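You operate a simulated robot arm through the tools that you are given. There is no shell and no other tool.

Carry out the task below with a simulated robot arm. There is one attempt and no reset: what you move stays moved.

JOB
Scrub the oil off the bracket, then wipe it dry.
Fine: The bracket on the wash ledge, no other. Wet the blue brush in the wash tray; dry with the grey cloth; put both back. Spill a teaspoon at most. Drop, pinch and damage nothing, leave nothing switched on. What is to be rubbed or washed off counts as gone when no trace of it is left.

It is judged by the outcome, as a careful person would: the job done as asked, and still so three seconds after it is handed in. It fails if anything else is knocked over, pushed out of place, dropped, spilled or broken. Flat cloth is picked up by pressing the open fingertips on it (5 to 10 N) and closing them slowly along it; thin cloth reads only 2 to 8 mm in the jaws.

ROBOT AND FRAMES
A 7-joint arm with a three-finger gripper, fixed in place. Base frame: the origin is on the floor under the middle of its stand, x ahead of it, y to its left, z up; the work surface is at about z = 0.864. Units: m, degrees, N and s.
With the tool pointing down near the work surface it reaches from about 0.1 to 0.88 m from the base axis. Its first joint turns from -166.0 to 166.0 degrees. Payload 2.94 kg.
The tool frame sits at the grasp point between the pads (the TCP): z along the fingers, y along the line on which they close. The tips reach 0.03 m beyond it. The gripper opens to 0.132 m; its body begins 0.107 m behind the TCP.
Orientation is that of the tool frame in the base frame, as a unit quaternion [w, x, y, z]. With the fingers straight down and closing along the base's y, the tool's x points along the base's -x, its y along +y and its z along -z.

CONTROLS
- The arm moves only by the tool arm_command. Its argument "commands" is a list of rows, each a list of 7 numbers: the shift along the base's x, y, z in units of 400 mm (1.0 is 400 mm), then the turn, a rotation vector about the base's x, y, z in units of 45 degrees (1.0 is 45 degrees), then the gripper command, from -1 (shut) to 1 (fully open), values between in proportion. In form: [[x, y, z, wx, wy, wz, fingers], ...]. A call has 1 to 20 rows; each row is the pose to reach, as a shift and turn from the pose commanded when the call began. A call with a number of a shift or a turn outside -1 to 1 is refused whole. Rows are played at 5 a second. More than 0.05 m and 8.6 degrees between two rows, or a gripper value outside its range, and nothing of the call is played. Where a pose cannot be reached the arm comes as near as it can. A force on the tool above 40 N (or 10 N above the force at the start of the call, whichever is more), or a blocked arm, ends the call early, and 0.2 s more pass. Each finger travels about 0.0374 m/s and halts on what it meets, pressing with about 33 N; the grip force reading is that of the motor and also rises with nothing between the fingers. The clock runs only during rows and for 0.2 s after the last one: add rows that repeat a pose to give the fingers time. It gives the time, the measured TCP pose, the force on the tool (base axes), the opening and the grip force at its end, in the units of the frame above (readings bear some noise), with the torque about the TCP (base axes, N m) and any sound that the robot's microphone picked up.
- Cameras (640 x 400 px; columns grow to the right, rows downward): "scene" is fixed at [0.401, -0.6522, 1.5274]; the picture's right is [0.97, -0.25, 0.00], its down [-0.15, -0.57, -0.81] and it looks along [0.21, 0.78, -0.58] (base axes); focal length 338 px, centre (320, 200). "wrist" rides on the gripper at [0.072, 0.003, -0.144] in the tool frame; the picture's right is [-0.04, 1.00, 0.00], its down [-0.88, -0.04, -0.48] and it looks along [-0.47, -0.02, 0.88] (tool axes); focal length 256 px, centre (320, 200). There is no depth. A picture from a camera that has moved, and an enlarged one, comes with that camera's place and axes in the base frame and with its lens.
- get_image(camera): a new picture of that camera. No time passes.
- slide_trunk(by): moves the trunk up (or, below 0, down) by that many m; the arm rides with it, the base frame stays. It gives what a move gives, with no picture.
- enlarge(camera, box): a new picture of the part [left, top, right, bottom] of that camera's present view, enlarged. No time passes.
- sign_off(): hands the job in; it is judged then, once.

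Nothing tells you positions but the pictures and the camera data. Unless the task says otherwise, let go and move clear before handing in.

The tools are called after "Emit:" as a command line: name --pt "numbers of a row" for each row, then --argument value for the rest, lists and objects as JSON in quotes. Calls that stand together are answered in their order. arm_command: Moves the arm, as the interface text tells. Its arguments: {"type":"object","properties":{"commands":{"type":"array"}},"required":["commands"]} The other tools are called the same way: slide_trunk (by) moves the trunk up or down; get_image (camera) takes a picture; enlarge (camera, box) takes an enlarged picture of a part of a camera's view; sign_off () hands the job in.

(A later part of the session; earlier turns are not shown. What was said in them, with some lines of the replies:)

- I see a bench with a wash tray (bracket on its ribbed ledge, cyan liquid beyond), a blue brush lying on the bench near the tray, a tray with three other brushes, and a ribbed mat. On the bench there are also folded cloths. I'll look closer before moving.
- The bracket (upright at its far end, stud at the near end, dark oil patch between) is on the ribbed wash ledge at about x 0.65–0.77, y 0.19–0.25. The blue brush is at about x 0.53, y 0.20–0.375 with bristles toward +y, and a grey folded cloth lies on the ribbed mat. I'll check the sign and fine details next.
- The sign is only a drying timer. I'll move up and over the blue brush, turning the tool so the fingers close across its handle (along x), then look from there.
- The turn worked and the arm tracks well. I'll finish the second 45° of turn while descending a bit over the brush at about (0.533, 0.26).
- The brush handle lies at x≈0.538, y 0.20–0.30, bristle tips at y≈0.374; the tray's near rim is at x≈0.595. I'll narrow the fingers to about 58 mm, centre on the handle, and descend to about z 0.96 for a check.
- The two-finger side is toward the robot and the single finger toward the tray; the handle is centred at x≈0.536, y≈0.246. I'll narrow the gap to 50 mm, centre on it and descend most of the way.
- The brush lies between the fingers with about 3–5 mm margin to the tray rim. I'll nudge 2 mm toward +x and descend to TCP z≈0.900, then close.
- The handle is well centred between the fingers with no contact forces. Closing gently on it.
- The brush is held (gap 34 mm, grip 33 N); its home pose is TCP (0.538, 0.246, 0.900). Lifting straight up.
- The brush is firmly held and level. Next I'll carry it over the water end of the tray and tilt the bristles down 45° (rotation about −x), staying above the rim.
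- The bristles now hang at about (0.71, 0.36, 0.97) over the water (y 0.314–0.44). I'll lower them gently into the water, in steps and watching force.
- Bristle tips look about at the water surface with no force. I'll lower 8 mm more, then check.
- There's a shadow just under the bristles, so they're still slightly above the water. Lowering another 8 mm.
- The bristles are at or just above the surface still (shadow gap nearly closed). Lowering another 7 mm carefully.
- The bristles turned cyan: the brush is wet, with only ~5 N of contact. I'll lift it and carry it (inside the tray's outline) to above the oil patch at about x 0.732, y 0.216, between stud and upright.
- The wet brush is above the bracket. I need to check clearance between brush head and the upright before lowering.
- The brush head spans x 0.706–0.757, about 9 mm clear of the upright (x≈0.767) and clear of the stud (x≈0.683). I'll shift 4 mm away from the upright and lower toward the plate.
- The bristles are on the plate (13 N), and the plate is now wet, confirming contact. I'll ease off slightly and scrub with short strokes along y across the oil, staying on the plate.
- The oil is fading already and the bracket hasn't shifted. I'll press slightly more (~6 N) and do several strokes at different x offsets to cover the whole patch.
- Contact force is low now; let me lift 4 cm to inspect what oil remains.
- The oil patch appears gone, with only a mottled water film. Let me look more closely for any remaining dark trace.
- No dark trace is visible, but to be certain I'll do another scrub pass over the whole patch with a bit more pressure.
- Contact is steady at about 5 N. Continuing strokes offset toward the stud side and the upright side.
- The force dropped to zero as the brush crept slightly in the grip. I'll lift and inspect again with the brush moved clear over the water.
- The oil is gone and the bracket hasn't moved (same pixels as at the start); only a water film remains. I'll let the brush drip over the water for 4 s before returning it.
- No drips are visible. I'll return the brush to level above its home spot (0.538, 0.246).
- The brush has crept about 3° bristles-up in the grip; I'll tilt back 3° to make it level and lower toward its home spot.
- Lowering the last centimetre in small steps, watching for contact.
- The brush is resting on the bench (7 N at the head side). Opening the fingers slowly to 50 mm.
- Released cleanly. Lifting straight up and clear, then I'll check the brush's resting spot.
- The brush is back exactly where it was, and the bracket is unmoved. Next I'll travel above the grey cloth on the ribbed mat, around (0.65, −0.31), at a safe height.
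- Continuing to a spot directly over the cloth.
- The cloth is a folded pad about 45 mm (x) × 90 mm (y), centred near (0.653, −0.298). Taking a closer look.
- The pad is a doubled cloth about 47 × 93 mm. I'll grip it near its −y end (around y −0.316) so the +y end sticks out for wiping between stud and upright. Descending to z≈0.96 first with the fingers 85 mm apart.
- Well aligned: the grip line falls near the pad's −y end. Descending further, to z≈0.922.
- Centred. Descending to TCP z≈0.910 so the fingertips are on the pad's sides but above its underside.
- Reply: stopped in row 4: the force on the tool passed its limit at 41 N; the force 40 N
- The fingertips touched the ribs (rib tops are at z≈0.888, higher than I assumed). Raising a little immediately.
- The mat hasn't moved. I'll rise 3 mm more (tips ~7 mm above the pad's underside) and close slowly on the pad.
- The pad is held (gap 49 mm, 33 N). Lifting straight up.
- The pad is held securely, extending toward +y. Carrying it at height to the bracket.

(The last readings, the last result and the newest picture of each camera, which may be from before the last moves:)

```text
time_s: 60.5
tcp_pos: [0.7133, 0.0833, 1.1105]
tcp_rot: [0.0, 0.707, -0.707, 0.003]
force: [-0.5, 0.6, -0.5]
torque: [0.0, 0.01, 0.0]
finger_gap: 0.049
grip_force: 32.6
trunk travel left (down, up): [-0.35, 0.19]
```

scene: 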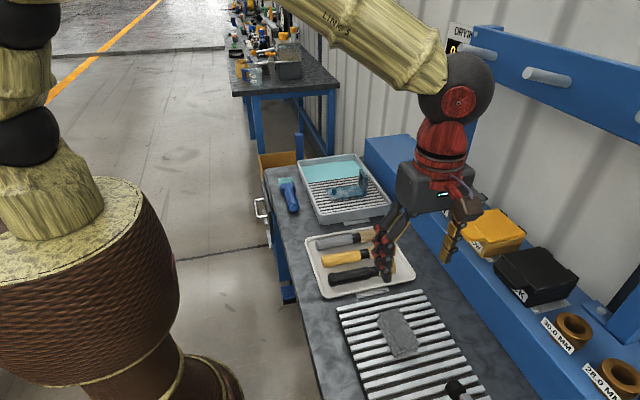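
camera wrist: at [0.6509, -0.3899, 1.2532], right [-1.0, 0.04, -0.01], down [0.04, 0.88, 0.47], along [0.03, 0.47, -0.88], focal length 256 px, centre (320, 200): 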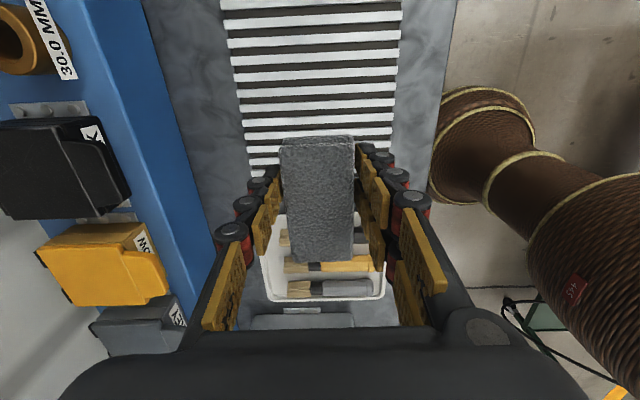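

Now tilting the pad's free end down 45° above the plate, keeping well above the upright.

Emit:
arm_command --pt "0 0.03 0 -0.125 0 0 -0.6" --pt "0 0.06 0 -0.25 0 0 -0.6" --pt "0 0.09 0 -0.375 0 0 -0.6" --pt "0 0.12 0 -0.5 0 0 -0.6" --pt "0 0.16 0 -0.625 0 0 -0.6" --pt "0 0.2 0 -0.75 0 0 -0.6" --pt "0 0.24 -0.05 -0.875 0 0 -0.6" --pt "0 0.25 -0.1 -1.0 0 0 -0.6" --pt "0 0.25 -0.15 -1.0 0 0 -0.6" --pt "0 0.25 -0.15 -1.0 0 0 -0.6"

Emit:
get_image --camera "wrist"

Emit:
enlarge --camera "scene" --box '[320, 130, 400, 210]'

```text
time_s: 62.7
tcp_pos: [0.7125, 0.1811, 1.0492]
tcp_rot: [0.27, 0.654, -0.652, 0.274]
force: [0.4, -0.1, -1.1]
torque: [-0.01, -0.01, -0.03]
finger_gap: 0.049
grip_force: 33.3
trunk travel left (down, up): [-0.35, 0.19]
```

```text
taken
camera wrist: at [0.7078, 0.2339, 1.2021], right [-1.0, 0.03, -0.03], down [0.04, 0.96, -0.29], along [0.03, -0.29, -0.96], focal length 256 px, centre (320, 200)
```

wrist: 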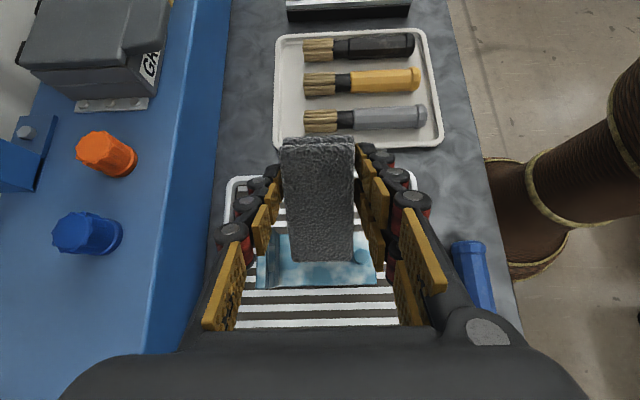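

```text
5.00 times, centred on (360, 170) of scene
camera zoom: at [0.401, -0.6522, 1.5274], right [0.97, -0.25, 0.0], down [-0.15, -0.57, -0.81], along [0.21, 0.78, -0.58], focal length 1692 px, centre (120, 350)
```

zoom: 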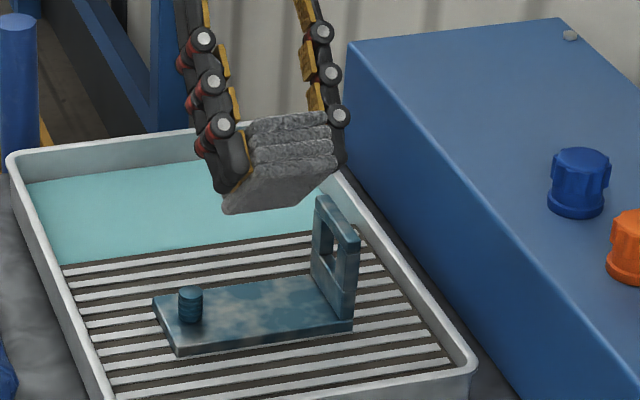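

I'll check clearance of pad and fingers relative to the upright and stud before lowering.

Emit:
enlarge --camera "wrist" --box '[230, 170, 410, 310]'

```text
2.86 times, centred on (320, 240) of wrist
camera zoom: at [0.7078, 0.2339, 1.2021], right [-1.0, 0.03, -0.03], down [0.04, 0.96, -0.29], along [0.03, -0.29, -0.96], focal length 731 px, centre (320, 86)
```

zoom: 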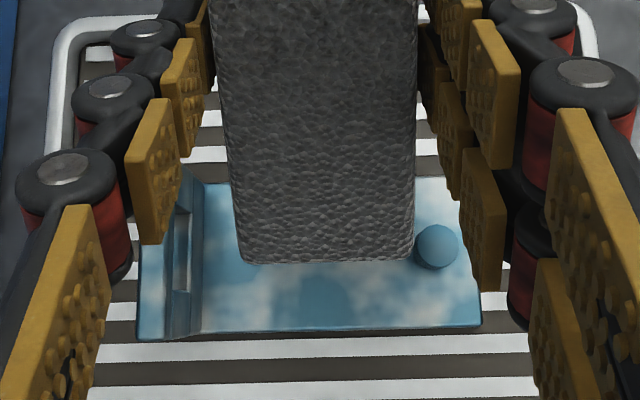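

Clearances: pad x 0.690–0.739, stud edge 0.683, upright 0.766. Lowering the pad to just above the plate, then feeling for contact.

Emit:
arm_command --pt "0.005 0 -0.04 0 0 0 -0.6" --pt "0.005 0 -0.08 0 0 0 -0.6" --pt "0.005 0 -0.12 0 0 0 -0.6" --pt "0.005 0 -0.15 0 0 0 -0.6" --pt "0.005 0 -0.15 0 0 0 -0.6"

Emit:
enlarge --camera "scene" --box '[320, 130, 400, 210]'

```text
time_s: 63.9
tcp_pos: [0.7164, 0.1829, 0.9897]
tcp_rot: [0.269, 0.654, -0.652, 0.273]
force: [-0.1, 1.1, -1.0]
torque: [0.02, 0.02, 0.0]
finger_gap: 0.0488
grip_force: 33.3
trunk travel left (down, up): [-0.35, 0.19]
```

```text
5.00 times, centred on (360, 170) of scene
camera zoom: at [0.401, -0.6522, 1.5274], right [0.97, -0.25, 0.0], down [-0.15, -0.57, -0.81], along [0.21, 0.78, -0.58], focal length 1692 px, centre (120, 350)
```

zoom: 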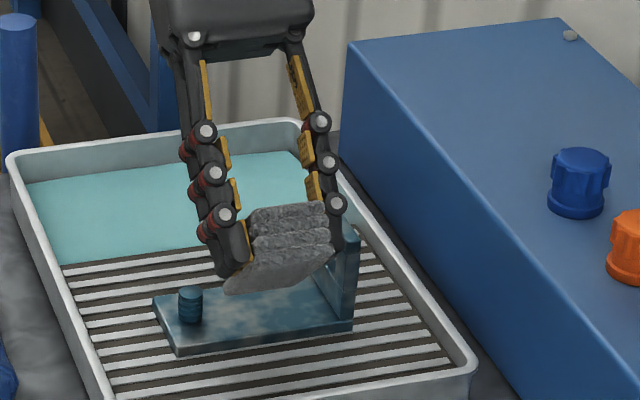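

Emit:
arm_command --pt "0 0 -0.01 0 0 0 -0.6" --pt "0 0 -0.02 0 0 0 -0.6" --pt "0 0 -0.028 0 0 0 -0.6" --pt "0 0 -0.028 0 0 0 -0.6"

Emit:
enlarge --camera "scene" --box '[330, 150, 390, 205]'

```text
time_s: 64.9
tcp_pos: [0.7145, 0.1812, 0.9791]
tcp_rot: [0.271, 0.653, -0.652, 0.273]
force: [-0.2, -0.2, 0.3]
torque: [0.03, -0.03, 0.01]
finger_gap: 0.0488
grip_force: 32.4
trunk travel left (down, up): [-0.35, 0.19]
```

```text
7.27 times, centred on (360, 178) of scene
camera zoom: at [0.401, -0.6522, 1.5274], right [0.97, -0.25, 0.0], down [-0.15, -0.57, -0.81], along [0.21, 0.78, -0.58], focal length 2462 px, centre (29, 364)
```

zoom: 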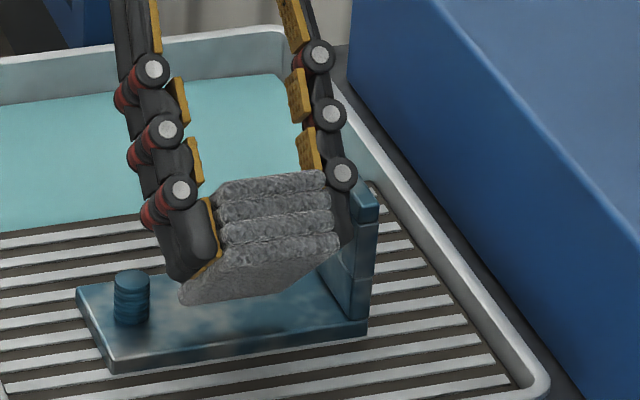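

Emit:
arm_command --pt "0 0 -0.005 0 0 0 -0.6" --pt "0 0 -0.01 0 0 0 -0.6" --pt "0 0 -0.01 0 0 0 -0.6"

```text
time_s: 65.7
tcp_pos: [0.7151, 0.1811, 0.9736]
tcp_rot: [0.27, 0.653, -0.652, 0.274]
force: [0.9, 0.2, -0.9]
torque: [0.01, 0.01, -0.01]
finger_gap: 0.0488
grip_force: 32.8
trunk travel left (down, up): [-0.35, 0.19]
```

Emit:
arm_command --pt "0 0 -0.005 0 0 0 -0.6" --pt "0 0 -0.01 0 0 0 -0.6" --pt "0 0 -0.01 0 0 0 -0.6"

Emit:
enlarge --camera "scene" --box '[330, 150, 390, 205]'

Emit:
enlarge --camera "wrist" --box '[230, 170, 410, 310]'

```text
time_s: 66.5
tcp_pos: [0.7156, 0.1804, 0.971]
tcp_rot: [0.27, 0.654, -0.652, 0.273]
force: [0.0, -0.2, -1.3]
torque: [0.02, -0.01, 0.02]
finger_gap: 0.049
grip_force: 32.7
trunk travel left (down, up): [-0.35, 0.19]
```

```text
7.27 times, centred on (360, 178) of scene
camera zoom: at [0.401, -0.6522, 1.5274], right [0.97, -0.25, 0.0], down [-0.15, -0.57, -0.81], along [0.21, 0.78, -0.58], focal length 2462 px, centre (29, 364)
```

zoom: 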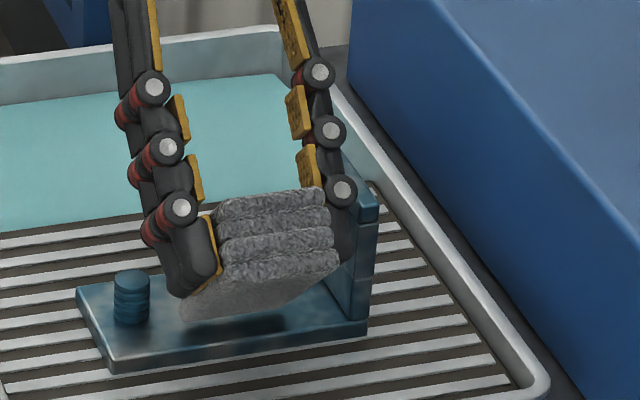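

```text
2.86 times, centred on (320, 240) of wrist
camera zoom: at [0.7113, 0.233, 1.1225], right [-1.0, 0.03, -0.03], down [0.03, 0.96, -0.29], along [0.03, -0.29, -0.96], focal length 731 px, centre (320, 86)
```

zoom: 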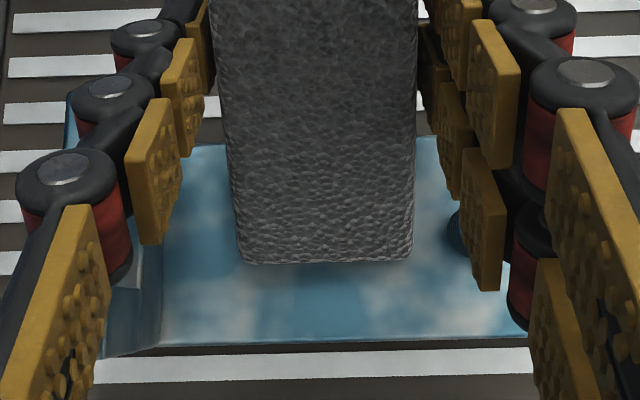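

No contact yet; fingers still have clearance to the upright. Continuing down in small steps.

Emit:
arm_command --pt "-0.003 0 -0.005 0 0 0 -0.6" --pt "-0.003 0 -0.009 0 0 0 -0.6" --pt "-0.003 0 -0.009 0 0 0 -0.6"

```text
time_s: 67.3
tcp_pos: [0.7149, 0.1808, 0.9692]
tcp_rot: [0.269, 0.653, -0.653, 0.275]
force: [2.5, -3.5, 17.8]
torque: [0.08, 0.12, -0.06]
finger_gap: 0.049
grip_force: 32.6
trunk travel left (down, up): [-0.35, 0.19]
```

Contact made (18 N, more than needed). I'll ease off about 1 mm and wipe across the plate along y.

Emit:
arm_command --pt "0 0 0.003 0 0 0 -0.6" --pt "0 -0.015 0.003 0 0 0 -0.6" --pt "0 -0.03 0.003 0 0 0 -0.6" --pt "0 -0.01 0.003 0 0 0 -0.6" --pt "0 0.015 0.003 0 0 0 -0.6" --pt "0 0.04 0.003 0 0 0 -0.6" --pt "0 0.065 0.003 0 0 0 -0.6" --pt "0 0.085 0.003 0 0 0 -0.6" --pt "0 0.06 0.003 0 0 0 -0.6" --pt "0 0.035 0.003 0 0 0 -0.6" --pt "0 0.01 0.003 0 0 0 -0.6"

Emit:
enlarge --camera "scene" --box '[330, 150, 390, 205]'

Emit:
enlarge --camera "wrist" --box '[230, 170, 410, 310]'

```text
time_s: 69.7
tcp_pos: [0.7135, 0.1846, 0.9669]
tcp_rot: [0.27, 0.654, -0.651, 0.274]
force: [-1.0, -1.2, 1.6]
torque: [-0.01, -0.04, -0.04]
finger_gap: 0.0488
grip_force: 32.5
trunk travel left (down, up): [-0.35, 0.19]
```

```text
7.27 times, centred on (360, 178) of scene
camera zoom: at [0.401, -0.6522, 1.5274], right [0.97, -0.25, 0.0], down [-0.15, -0.57, -0.81], along [0.21, 0.78, -0.58], focal length 2462 px, centre (29, 364)
```

zoom: 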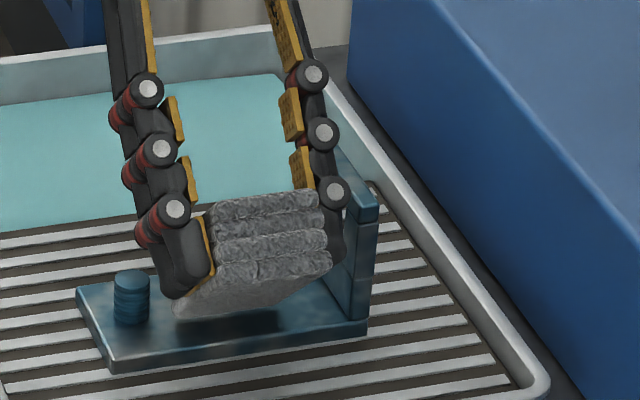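

```text
2.86 times, centred on (320, 240) of wrist
camera zoom: at [0.7097, 0.2361, 1.1203], right [-1.0, 0.03, -0.03], down [0.03, 0.96, -0.29], along [0.02, -0.29, -0.96], focal length 731 px, centre (320, 86)
```

zoom: 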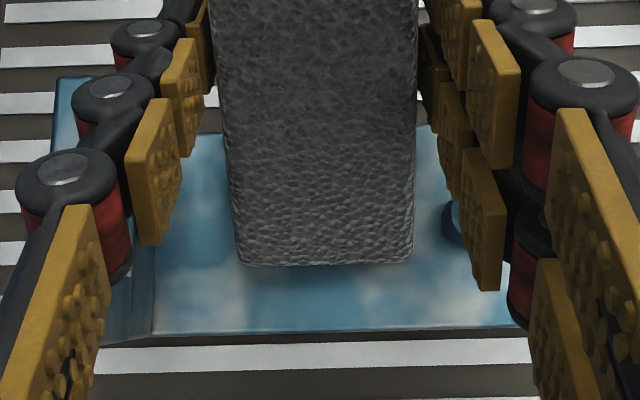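

The contact was light (≈2 N). I'll press about 1 mm more and wipe again with a couple of full strokes.

Emit:
arm_command --pt "0 0 -0.003 0 0 0 -0.6" --pt "0 -0.02 -0.003 0 0 0 -0.6" --pt "0 -0.04 -0.003 0 0 0 -0.6" --pt "0 -0.02 -0.003 0 0 0 -0.6" --pt "0 0.005 -0.003 0 0 0 -0.6" --pt "0 0.03 -0.003 0 0 0 -0.6" --pt "0 0.055 -0.003 0 0 0 -0.6" --pt "0 0.075 -0.003 0 0 0 -0.6" --pt "0 0.05 -0.003 0 0 0 -0.6" --pt "0 0.025 -0.003 0 0 0 -0.6" --pt "0 0 -0.003 0 0 0 -0.6"

Emit:
enlarge --camera "scene" --box '[330, 150, 390, 205]'

Emit:
enlarge --camera "wrist" --box '[230, 170, 410, 310]'

```text
time_s: 72.1
tcp_pos: [0.7137, 0.1854, 0.968]
tcp_rot: [0.27, 0.654, -0.652, 0.274]
force: [-0.5, 5.4, 13.0]
torque: [0.54, 0.07, 0.04]
finger_gap: 0.0491
grip_force: 32.4
trunk travel left (down, up): [-0.35, 0.19]
```

```text
7.27 times, centred on (360, 178) of scene
camera zoom: at [0.401, -0.6522, 1.5274], right [0.97, -0.25, 0.0], down [-0.15, -0.57, -0.81], along [0.21, 0.78, -0.58], focal length 2462 px, centre (29, 364)
```

zoom: 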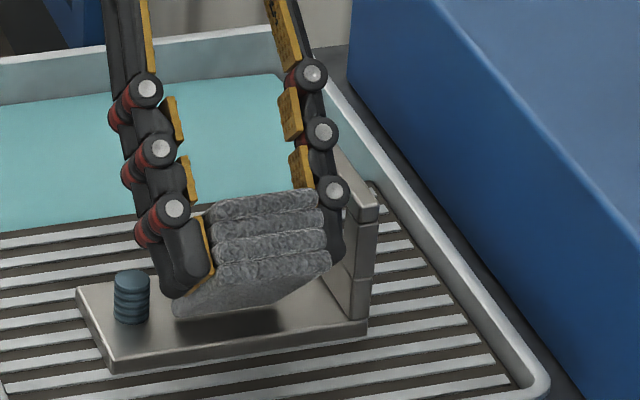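

```text
2.86 times, centred on (320, 240) of wrist
camera zoom: at [0.7094, 0.2371, 1.1198], right [-1.0, 0.03, -0.04], down [0.03, 0.96, -0.29], along [0.03, -0.29, -0.96], focal length 731 px, centre (320, 86)
```

zoom: 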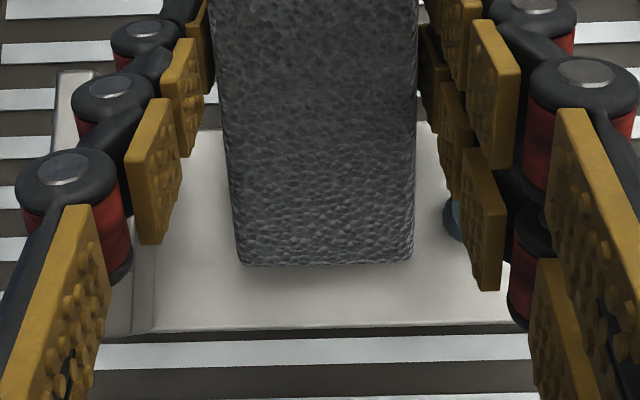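

The water film vanished; the bracket looks dry and bare. Lifting off carefully and moving aside to inspect.

Emit:
arm_command --pt "0 0 0.03 0 0 0 -0.6" --pt "0 0 0.1 0 0 0 -0.6" --pt "0 0 0.18 0 0 0 -0.6" --pt "0 0.05 0.26 0 0 0 -0.6" --pt "0 0.15 0.3 0 0 0 -0.6" --pt "0 0.25 0.32 0 0 0 -0.6" --pt "0 0.3 0.32 0 0 0 -0.6" --pt "0 0.3 0.32 0 0 0 -0.6"

Emit:
enlarge --camera "scene" --box '[325, 165, 375, 205]'

Emit:
enlarge --camera "scene" --box '[340, 178, 366, 198]'

Emit:
get_image --camera "wrist"

```text
time_s: 73.9
tcp_pos: [0.7127, 0.3042, 1.0952]
tcp_rot: [0.27, 0.654, -0.652, 0.274]
force: [-0.5, -0.5, -0.6]
torque: [0.0, 0.0, 0.0]
finger_gap: 0.0488
grip_force: 33.2
trunk travel left (down, up): [-0.35, 0.19]
```

```text
10.00 times, centred on (350, 185) of scene
camera zoom: at [0.401, -0.6522, 1.5274], right [0.97, -0.25, 0.0], down [-0.15, -0.57, -0.81], along [0.21, 0.78, -0.58], focal length 3385 px, centre (20, 350)
```

zoom: 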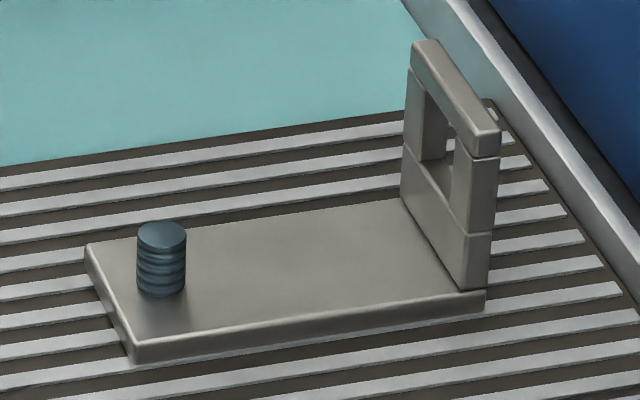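

```text
16.00 times, centred on (353, 188) of scene
camera zoom: at [0.401, -0.6522, 1.5274], right [0.97, -0.25, 0.0], down [-0.15, -0.57, -0.81], along [0.21, 0.78, -0.58], focal length 5416 px, centre (-208, 392)
```

zoom: 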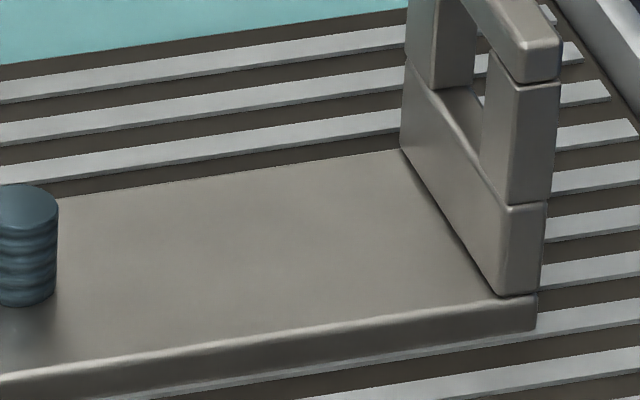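

```text
taken
camera wrist: at [0.7087, 0.3561, 1.2479], right [-1.0, 0.03, -0.03], down [0.03, 0.96, -0.29], along [0.03, -0.29, -0.96], focal length 256 px, centre (320, 200)
```

wrist: 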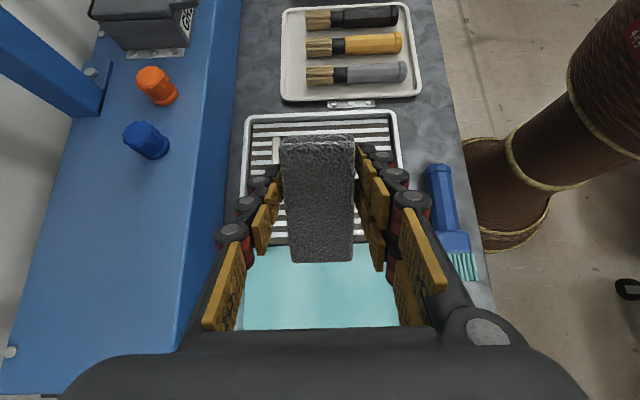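

The bracket is clean, dry and unmoved, with no trace of oil. Now levelling the pad and carrying it back toward the mat.

Emit:
arm_command --pt "0 0 0.01 0.125 0 0 -0.6" --pt "0 -0.04 0.02 0.25 0 0 -0.6" --pt "0 -0.08 0.03 0.375 0 0 -0.6" --pt "0 -0.13 0.04 0.5 0 0 -0.6" --pt "0 -0.18 0.04 0.625 0 0 -0.6" --pt "0 -0.23 0.04 0.75 0 0 -0.6" --pt "0 -0.28 0.04 0.875 0 0 -0.6" --pt "0 -0.33 0.04 1.0 0 0 -0.6" --pt "0 -0.43 0.04 1.0 0 0 -0.6" --pt "0 -0.53 0.04 1.0 0 0 -0.6" --pt "0 -0.53 0.04 1.0 0 0 -0.6"

Emit:
get_image --camera "wrist"

```text
time_s: 76.3
tcp_pos: [0.7126, 0.0935, 1.1105]
tcp_rot: [0.001, -0.707, 0.707, -0.003]
force: [-0.7, -0.5, -1.1]
torque: [-0.05, 0.01, -0.01]
finger_gap: 0.0487
grip_force: 33.0
trunk travel left (down, up): [-0.35, 0.19]
```

```text
taken
camera wrist: at [0.7089, 0.0223, 1.2534], right [-1.0, 0.04, -0.01], down [0.03, 0.88, 0.47], along [0.03, 0.47, -0.88], focal length 256 px, centre (320, 200)
```

wrist: 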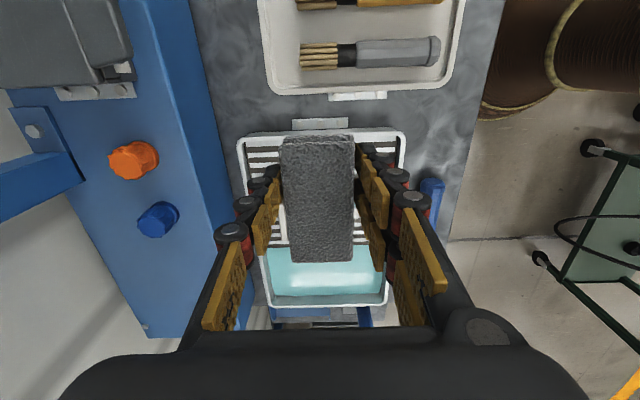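

Pad is level with no slip. Continuing to above its home on the mat.

Emit:
arm_command --pt "-0.014 -0.1 0 0 0 0 -0.6" --pt "-0.028 -0.2 0 0 0 0 -0.6" --pt "-0.042 -0.3 0 0 0 0 -0.6" --pt "-0.056 -0.4 0 0 0 0 -0.6" --pt "-0.07 -0.5 0 0 0 0 -0.6" --pt "-0.084 -0.6 0 0 0 0 -0.6" --pt "-0.098 -0.7 0 0 0 0 -0.6" --pt "-0.112 -0.8 0 0 0 0 -0.6" --pt "-0.126 -0.9 0 0 0 0 -0.6" --pt "-0.1475 -1.0 0 0 0 0 -0.6" --pt "-0.1475 -1.0 0 0 0 0 -0.6"

```text
time_s: 78.7
tcp_pos: [0.6534, -0.3056, 1.1104]
tcp_rot: [-0.001, 0.707, -0.707, 0.003]
force: [-0.4, -0.6, -1.2]
torque: [0.01, 0.04, -0.02]
finger_gap: 0.049
grip_force: 33.0
trunk travel left (down, up): [-0.35, 0.19]
```

Over the mat; moving the last 13 mm and descending to z≈0.940.

Emit:
arm_command --pt "0 -0.016 -0.08 0 0 0 -0.6" --pt "0 -0.032 -0.17 0 0 0 -0.6" --pt "0 -0.032 -0.26 0 0 0 -0.6" --pt "0 -0.032 -0.34 0 0 0 -0.6" --pt "0 -0.032 -0.4 0 0 0 -0.6" --pt "0 -0.032 -0.426 0 0 0 -0.6" --pt "0 -0.032 -0.426 0 0 0 -0.6"

Emit:
get_image --camera "wrist"

Emit:
enlarge --camera "scene" --box '[360, 290, 430, 365]'

```text
time_s: 80.3
tcp_pos: [0.6556, -0.3217, 0.9399]
tcp_rot: [0.001, -0.707, 0.707, -0.002]
force: [0.2, 0.3, -0.4]
torque: [0.0, 0.02, -0.02]
finger_gap: 0.0489
grip_force: 33.7
trunk travel left (down, up): [-0.35, 0.19]
```

```text
taken
camera wrist: at [0.65, -0.391, 1.0831], right [-1.0, 0.04, -0.01], down [0.04, 0.88, 0.47], along [0.03, 0.47, -0.88], focal length 256 px, centre (320, 200)
```

wrist: 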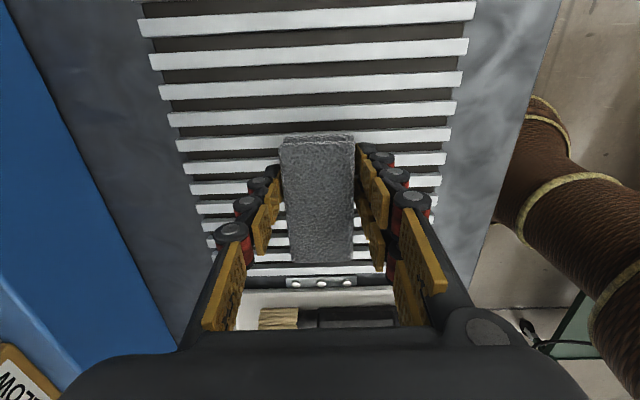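

```text
5.33 times, centred on (395, 328) of scene
camera zoom: at [0.401, -0.6522, 1.5274], right [0.97, -0.25, 0.0], down [-0.15, -0.57, -0.81], along [0.21, 0.78, -0.58], focal length 1805 px, centre (-80, -480)
```

zoom: 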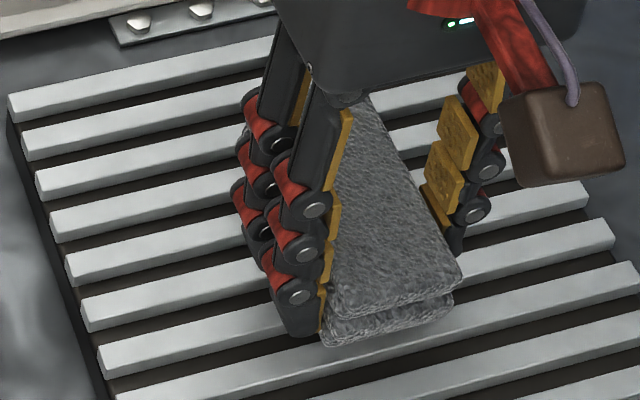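

Fine-tuning position slightly and lowering to just above the ribs.

Emit:
arm_command --pt "-0.006 0.005 -0.012 0 0 0 -0.6" --pt "-0.006 0.005 -0.024 0 0 0 -0.6" --pt "-0.006 0.005 -0.033 0 0 0 -0.6" --pt "-0.006 0.005 -0.033 0 0 0 -0.6"

Emit:
enlarge --camera "scene" --box '[360, 290, 430, 365]'

```text
time_s: 81.3
tcp_pos: [0.6521, -0.317, 0.9263]
tcp_rot: [0.0, -0.707, 0.708, -0.004]
force: [-0.5, 0.6, -0.5]
torque: [-0.04, -0.02, 0.0]
finger_gap: 0.0488
grip_force: 33.1
trunk travel left (down, up): [-0.35, 0.19]
```

```text
5.33 times, centred on (395, 328) of scene
camera zoom: at [0.401, -0.6522, 1.5274], right [0.97, -0.25, 0.0], down [-0.15, -0.57, -0.81], along [0.21, 0.78, -0.58], focal length 1805 px, centre (-80, -480)
```

zoom: 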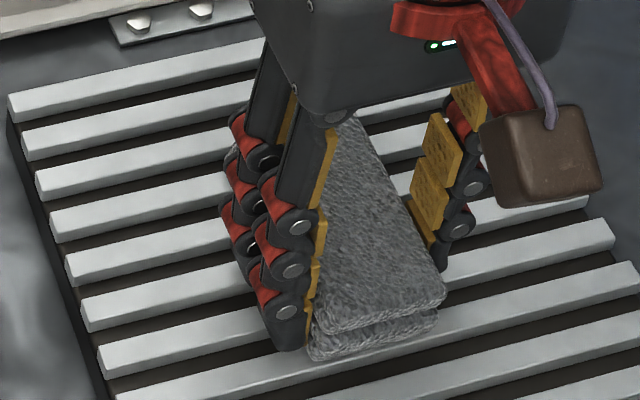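

This matches the cloth's original outline. Lowering the final millimetres to contact.

Emit:
arm_command --pt "0 0 -0.003 0 0 0 -0.6" --pt "0 0 -0.005 0 0 0 -0.6" --pt "0 0 -0.005 0 0 0 -0.6"

```text
time_s: 82.1
tcp_pos: [0.651, -0.3185, 0.9254]
tcp_rot: [-0.001, 0.707, -0.707, 0.003]
force: [-0.9, 0.5, 5.5]
torque: [-0.16, 0.12, -0.02]
finger_gap: 0.0491
grip_force: 33.5
trunk travel left (down, up): [-0.35, 0.19]
```

The pad rests on the ribs (5.5 N). Opening the fingers.

Emit:
arm_command --pt "0 0 0 0 0 0 -0.26" --pt "0 0 0 0 0 0 -0.2" --pt "0 0 0 0 0 0 -0.1" --pt "0 0 0 0 0 0 0.05" --pt "0 0 0 0 0 0 0.15" --pt "0 0 0 0 0 0 0.15"

Emit:
enlarge --camera "wrist" --box '[220, 100, 420, 260]'

```text
time_s: 83.5
tcp_pos: [0.6516, -0.3183, 0.9251]
tcp_rot: [-0.001, 0.707, -0.707, 0.002]
force: [0.1, 0.8, -0.6]
torque: [0.05, -0.03, 0.01]
finger_gap: 0.0759
grip_force: 0.1
trunk travel left (down, up): [-0.35, 0.19]
```

```text
2.50 times, centred on (320, 180) of wrist
camera zoom: at [0.6479, -0.3885, 1.0686], right [-1.0, 0.04, -0.01], down [0.04, 0.88, 0.47], along [0.03, 0.47, -0.88], focal length 640 px, centre (320, 250)
```

zoom: 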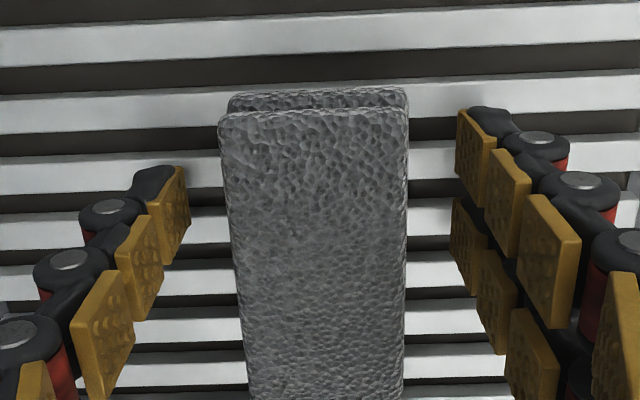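

Released with clear gaps on both sides. Lifting straight up and clear.

Emit:
arm_command --pt "0 0 0.04 0 0 0 0.15" --pt "0 0 0.12 0 0 0 0.15" --pt "0 0 0.22 0 0 0 0.15" --pt "0 0 0.32 0 0 0 0.15" --pt "0 0 0.42 0 0 0 0.15" --pt "0 0 0.52 0 0 0 0.15" --pt "0 0 0.62 0 0 0 0.15" --pt "0 0 0.72 0 0 0 0.15" --pt "0 0 0.72 0 0 0 0.15"

Emit:
get_image --camera "wrist"

Emit:
get_image --camera "scene"

Emit:
enlarge --camera "scene" --box '[370, 295, 430, 365]'

```text
time_s: 85.5
tcp_pos: [0.6535, -0.3181, 1.2114]
tcp_rot: [0.001, -0.707, 0.707, -0.003]
force: [0.6, 0.4, 0.4]
torque: [0.0, 0.04, -0.02]
finger_gap: 0.076
grip_force: 0.0
trunk travel left (down, up): [-0.35, 0.19]
```

```text
taken
camera wrist: at [0.6498, -0.3892, 1.3556], right [-1.0, 0.04, -0.01], down [0.04, 0.88, 0.47], along [0.03, 0.47, -0.88], focal length 256 px, centre (320, 200)
```

wrist: 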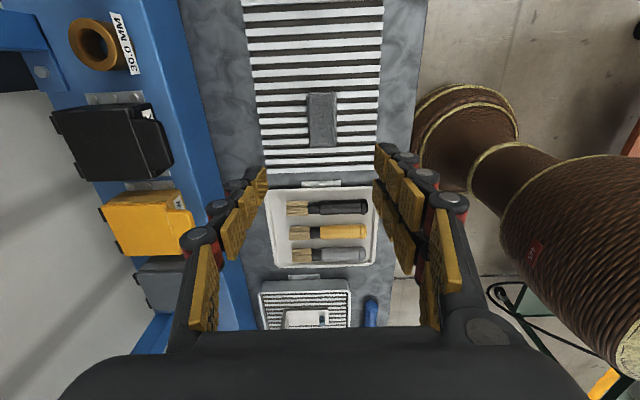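

```text
taken
```

scene: 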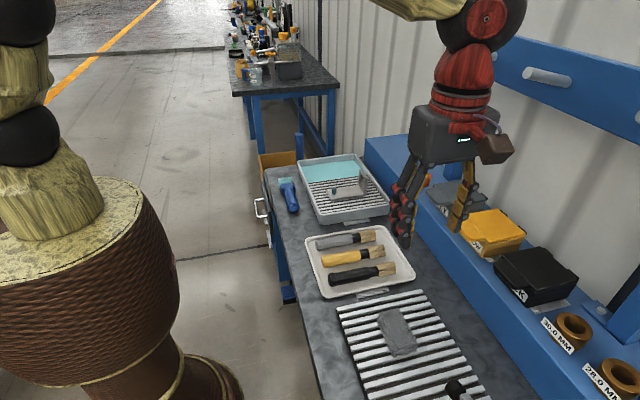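

```text
5.71 times, centred on (400, 330) of scene
camera zoom: at [0.401, -0.6522, 1.5274], right [0.97, -0.25, 0.0], down [-0.15, -0.57, -0.81], along [0.21, 0.78, -0.58], focal length 1934 px, centre (-137, -543)
```

zoom: 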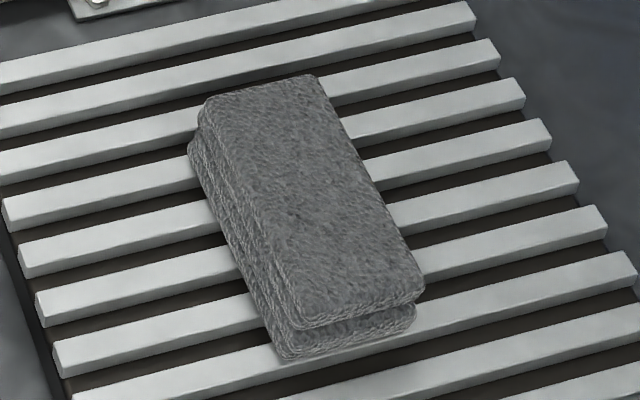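

The cloth lies back in its original place. I'll move up and over to get a top-down look at the bracket for a last inspection.

Emit:
arm_command --pt "0 0.1 0.01 0 0 0 0.15" --pt "0 0.2 0.02 0 0 0 0.15" --pt "0 0.3 0.03 0 0 0 0.15" --pt "0 0.4 0.04 0 0 0 0.15" --pt "0 0.5 0.05 0 0 0 0.15" --pt "0 0.6 0.06 0 0 0 0.15" --pt "0 0.7 0.07 0 0 0 0.15" --pt "0 0.8 0.08 0 0 0 0.15" --pt "0 0.9 0.08 0 0 0 0.15" --pt "0 1.0 0.08 0 0 0 0.15" --pt "0 1.0 0.08 0 0 0 0.15"

Emit:
get_image --camera "wrist"

Emit:
enlarge --camera "wrist" --box '[240, 120, 380, 230]'

```text
time_s: 87.9
tcp_pos: [0.6531, 0.0799, 1.2481]
tcp_rot: [0.001, -0.707, 0.707, -0.003]
force: [0.0, 0.9, 0.5]
torque: [0.02, -0.01, 0.02]
finger_gap: 0.0758
grip_force: 0.1
trunk travel left (down, up): [-0.35, 0.19]
```

```text
taken
camera wrist: at [0.6485, 0.0094, 1.3909], right [-1.0, 0.04, -0.01], down [0.04, 0.88, 0.47], along [0.03, 0.47, -0.88], focal length 256 px, centre (320, 200)
```

wrist: 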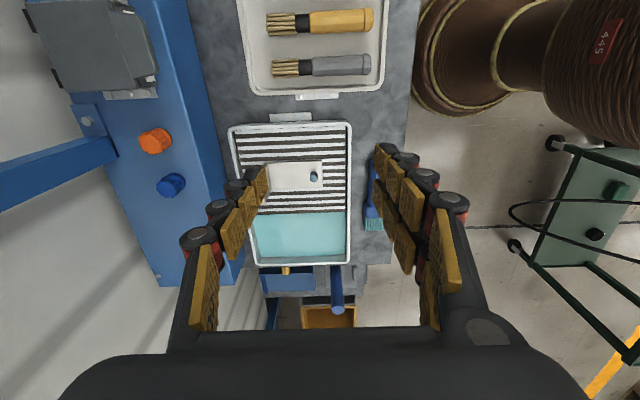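

```text
3.64 times, centred on (310, 175) of wrist
camera zoom: at [0.6485, 0.0094, 1.3909], right [-1.0, 0.04, -0.01], down [0.04, 0.88, 0.47], along [0.03, 0.47, -0.88], focal length 931 px, centre (356, 291)
```

zoom: 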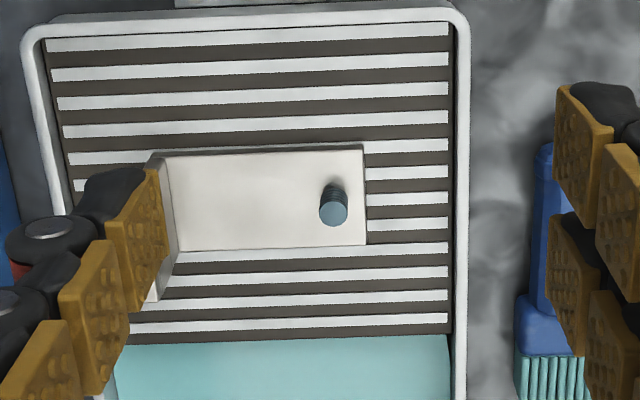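

The plate is spotless and dry from above too. One last check of the brush area and bench before handing in.

Emit:
enlarge --camera "scene" --box '[260, 140, 400, 228]'

Emit:
enlarge --camera "scene" --box '[300, 220, 500, 400]'

```text
4.55 times, centred on (330, 184) of scene
camera zoom: at [0.401, -0.6522, 1.5274], right [0.97, -0.25, 0.0], down [-0.15, -0.57, -0.81], along [0.21, 0.78, -0.58], focal length 1538 px, centre (274, 273)
```

zoom: 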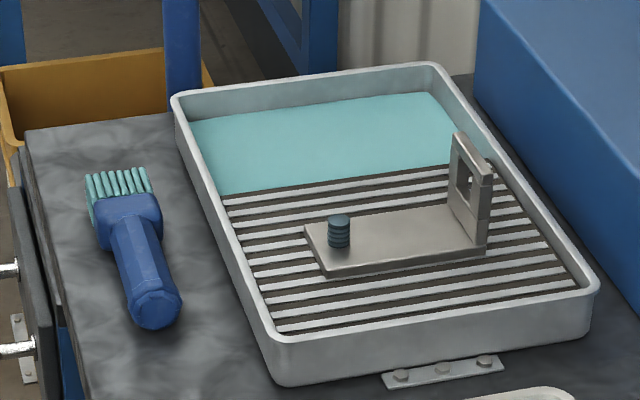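

```text
2.22 times, centred on (400, 310) of scene
camera zoom: at [0.401, -0.6522, 1.5274], right [0.97, -0.25, 0.0], down [-0.15, -0.57, -0.81], along [0.21, 0.78, -0.58], focal length 752 px, centre (142, -44)
```

zoom: 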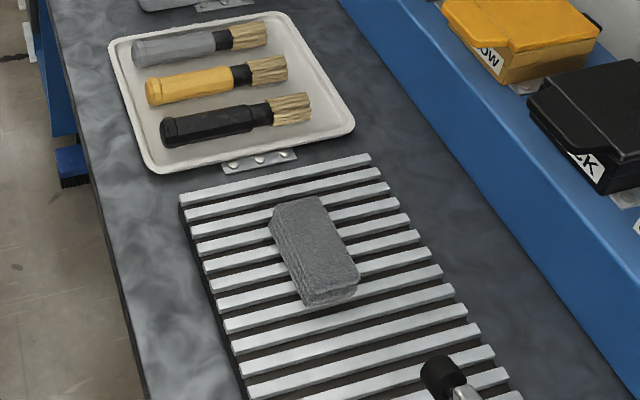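

The bracket is clean and dry where it was, and the blue brush and grey cloth are back in their places. I see no spill, nothing else has moved, and the arm is clear and empty, so I'm handing the job in.

Emit:
sign_off

```text
The job is handed in.
```

The job is done and handed in. The bracket on the wash ledge is scrubbed and wiped dry, with no oil visible on the plate from the front or from above. I could not see the back face of its upright. The bracket did not move.

- **Brush:** the blue brush was wetted in the wash tray and is back where it lay. Its bristles are still wet.
- **Cloth:** the grey cloth is back on the ribbed mat, turned a couple of degrees from how it lay at the start.
- **Contact with the mat:** while reaching for the cloth, the fingertips pressed on the mat's ribs with about 41 N, and the arm stopped itself. I saw no shift or mark on the mat afterwards.
- **Spills and everything else:** I saw no spill. Nothing else was moved or switched on, and the arm ended empty and clear of the bench.
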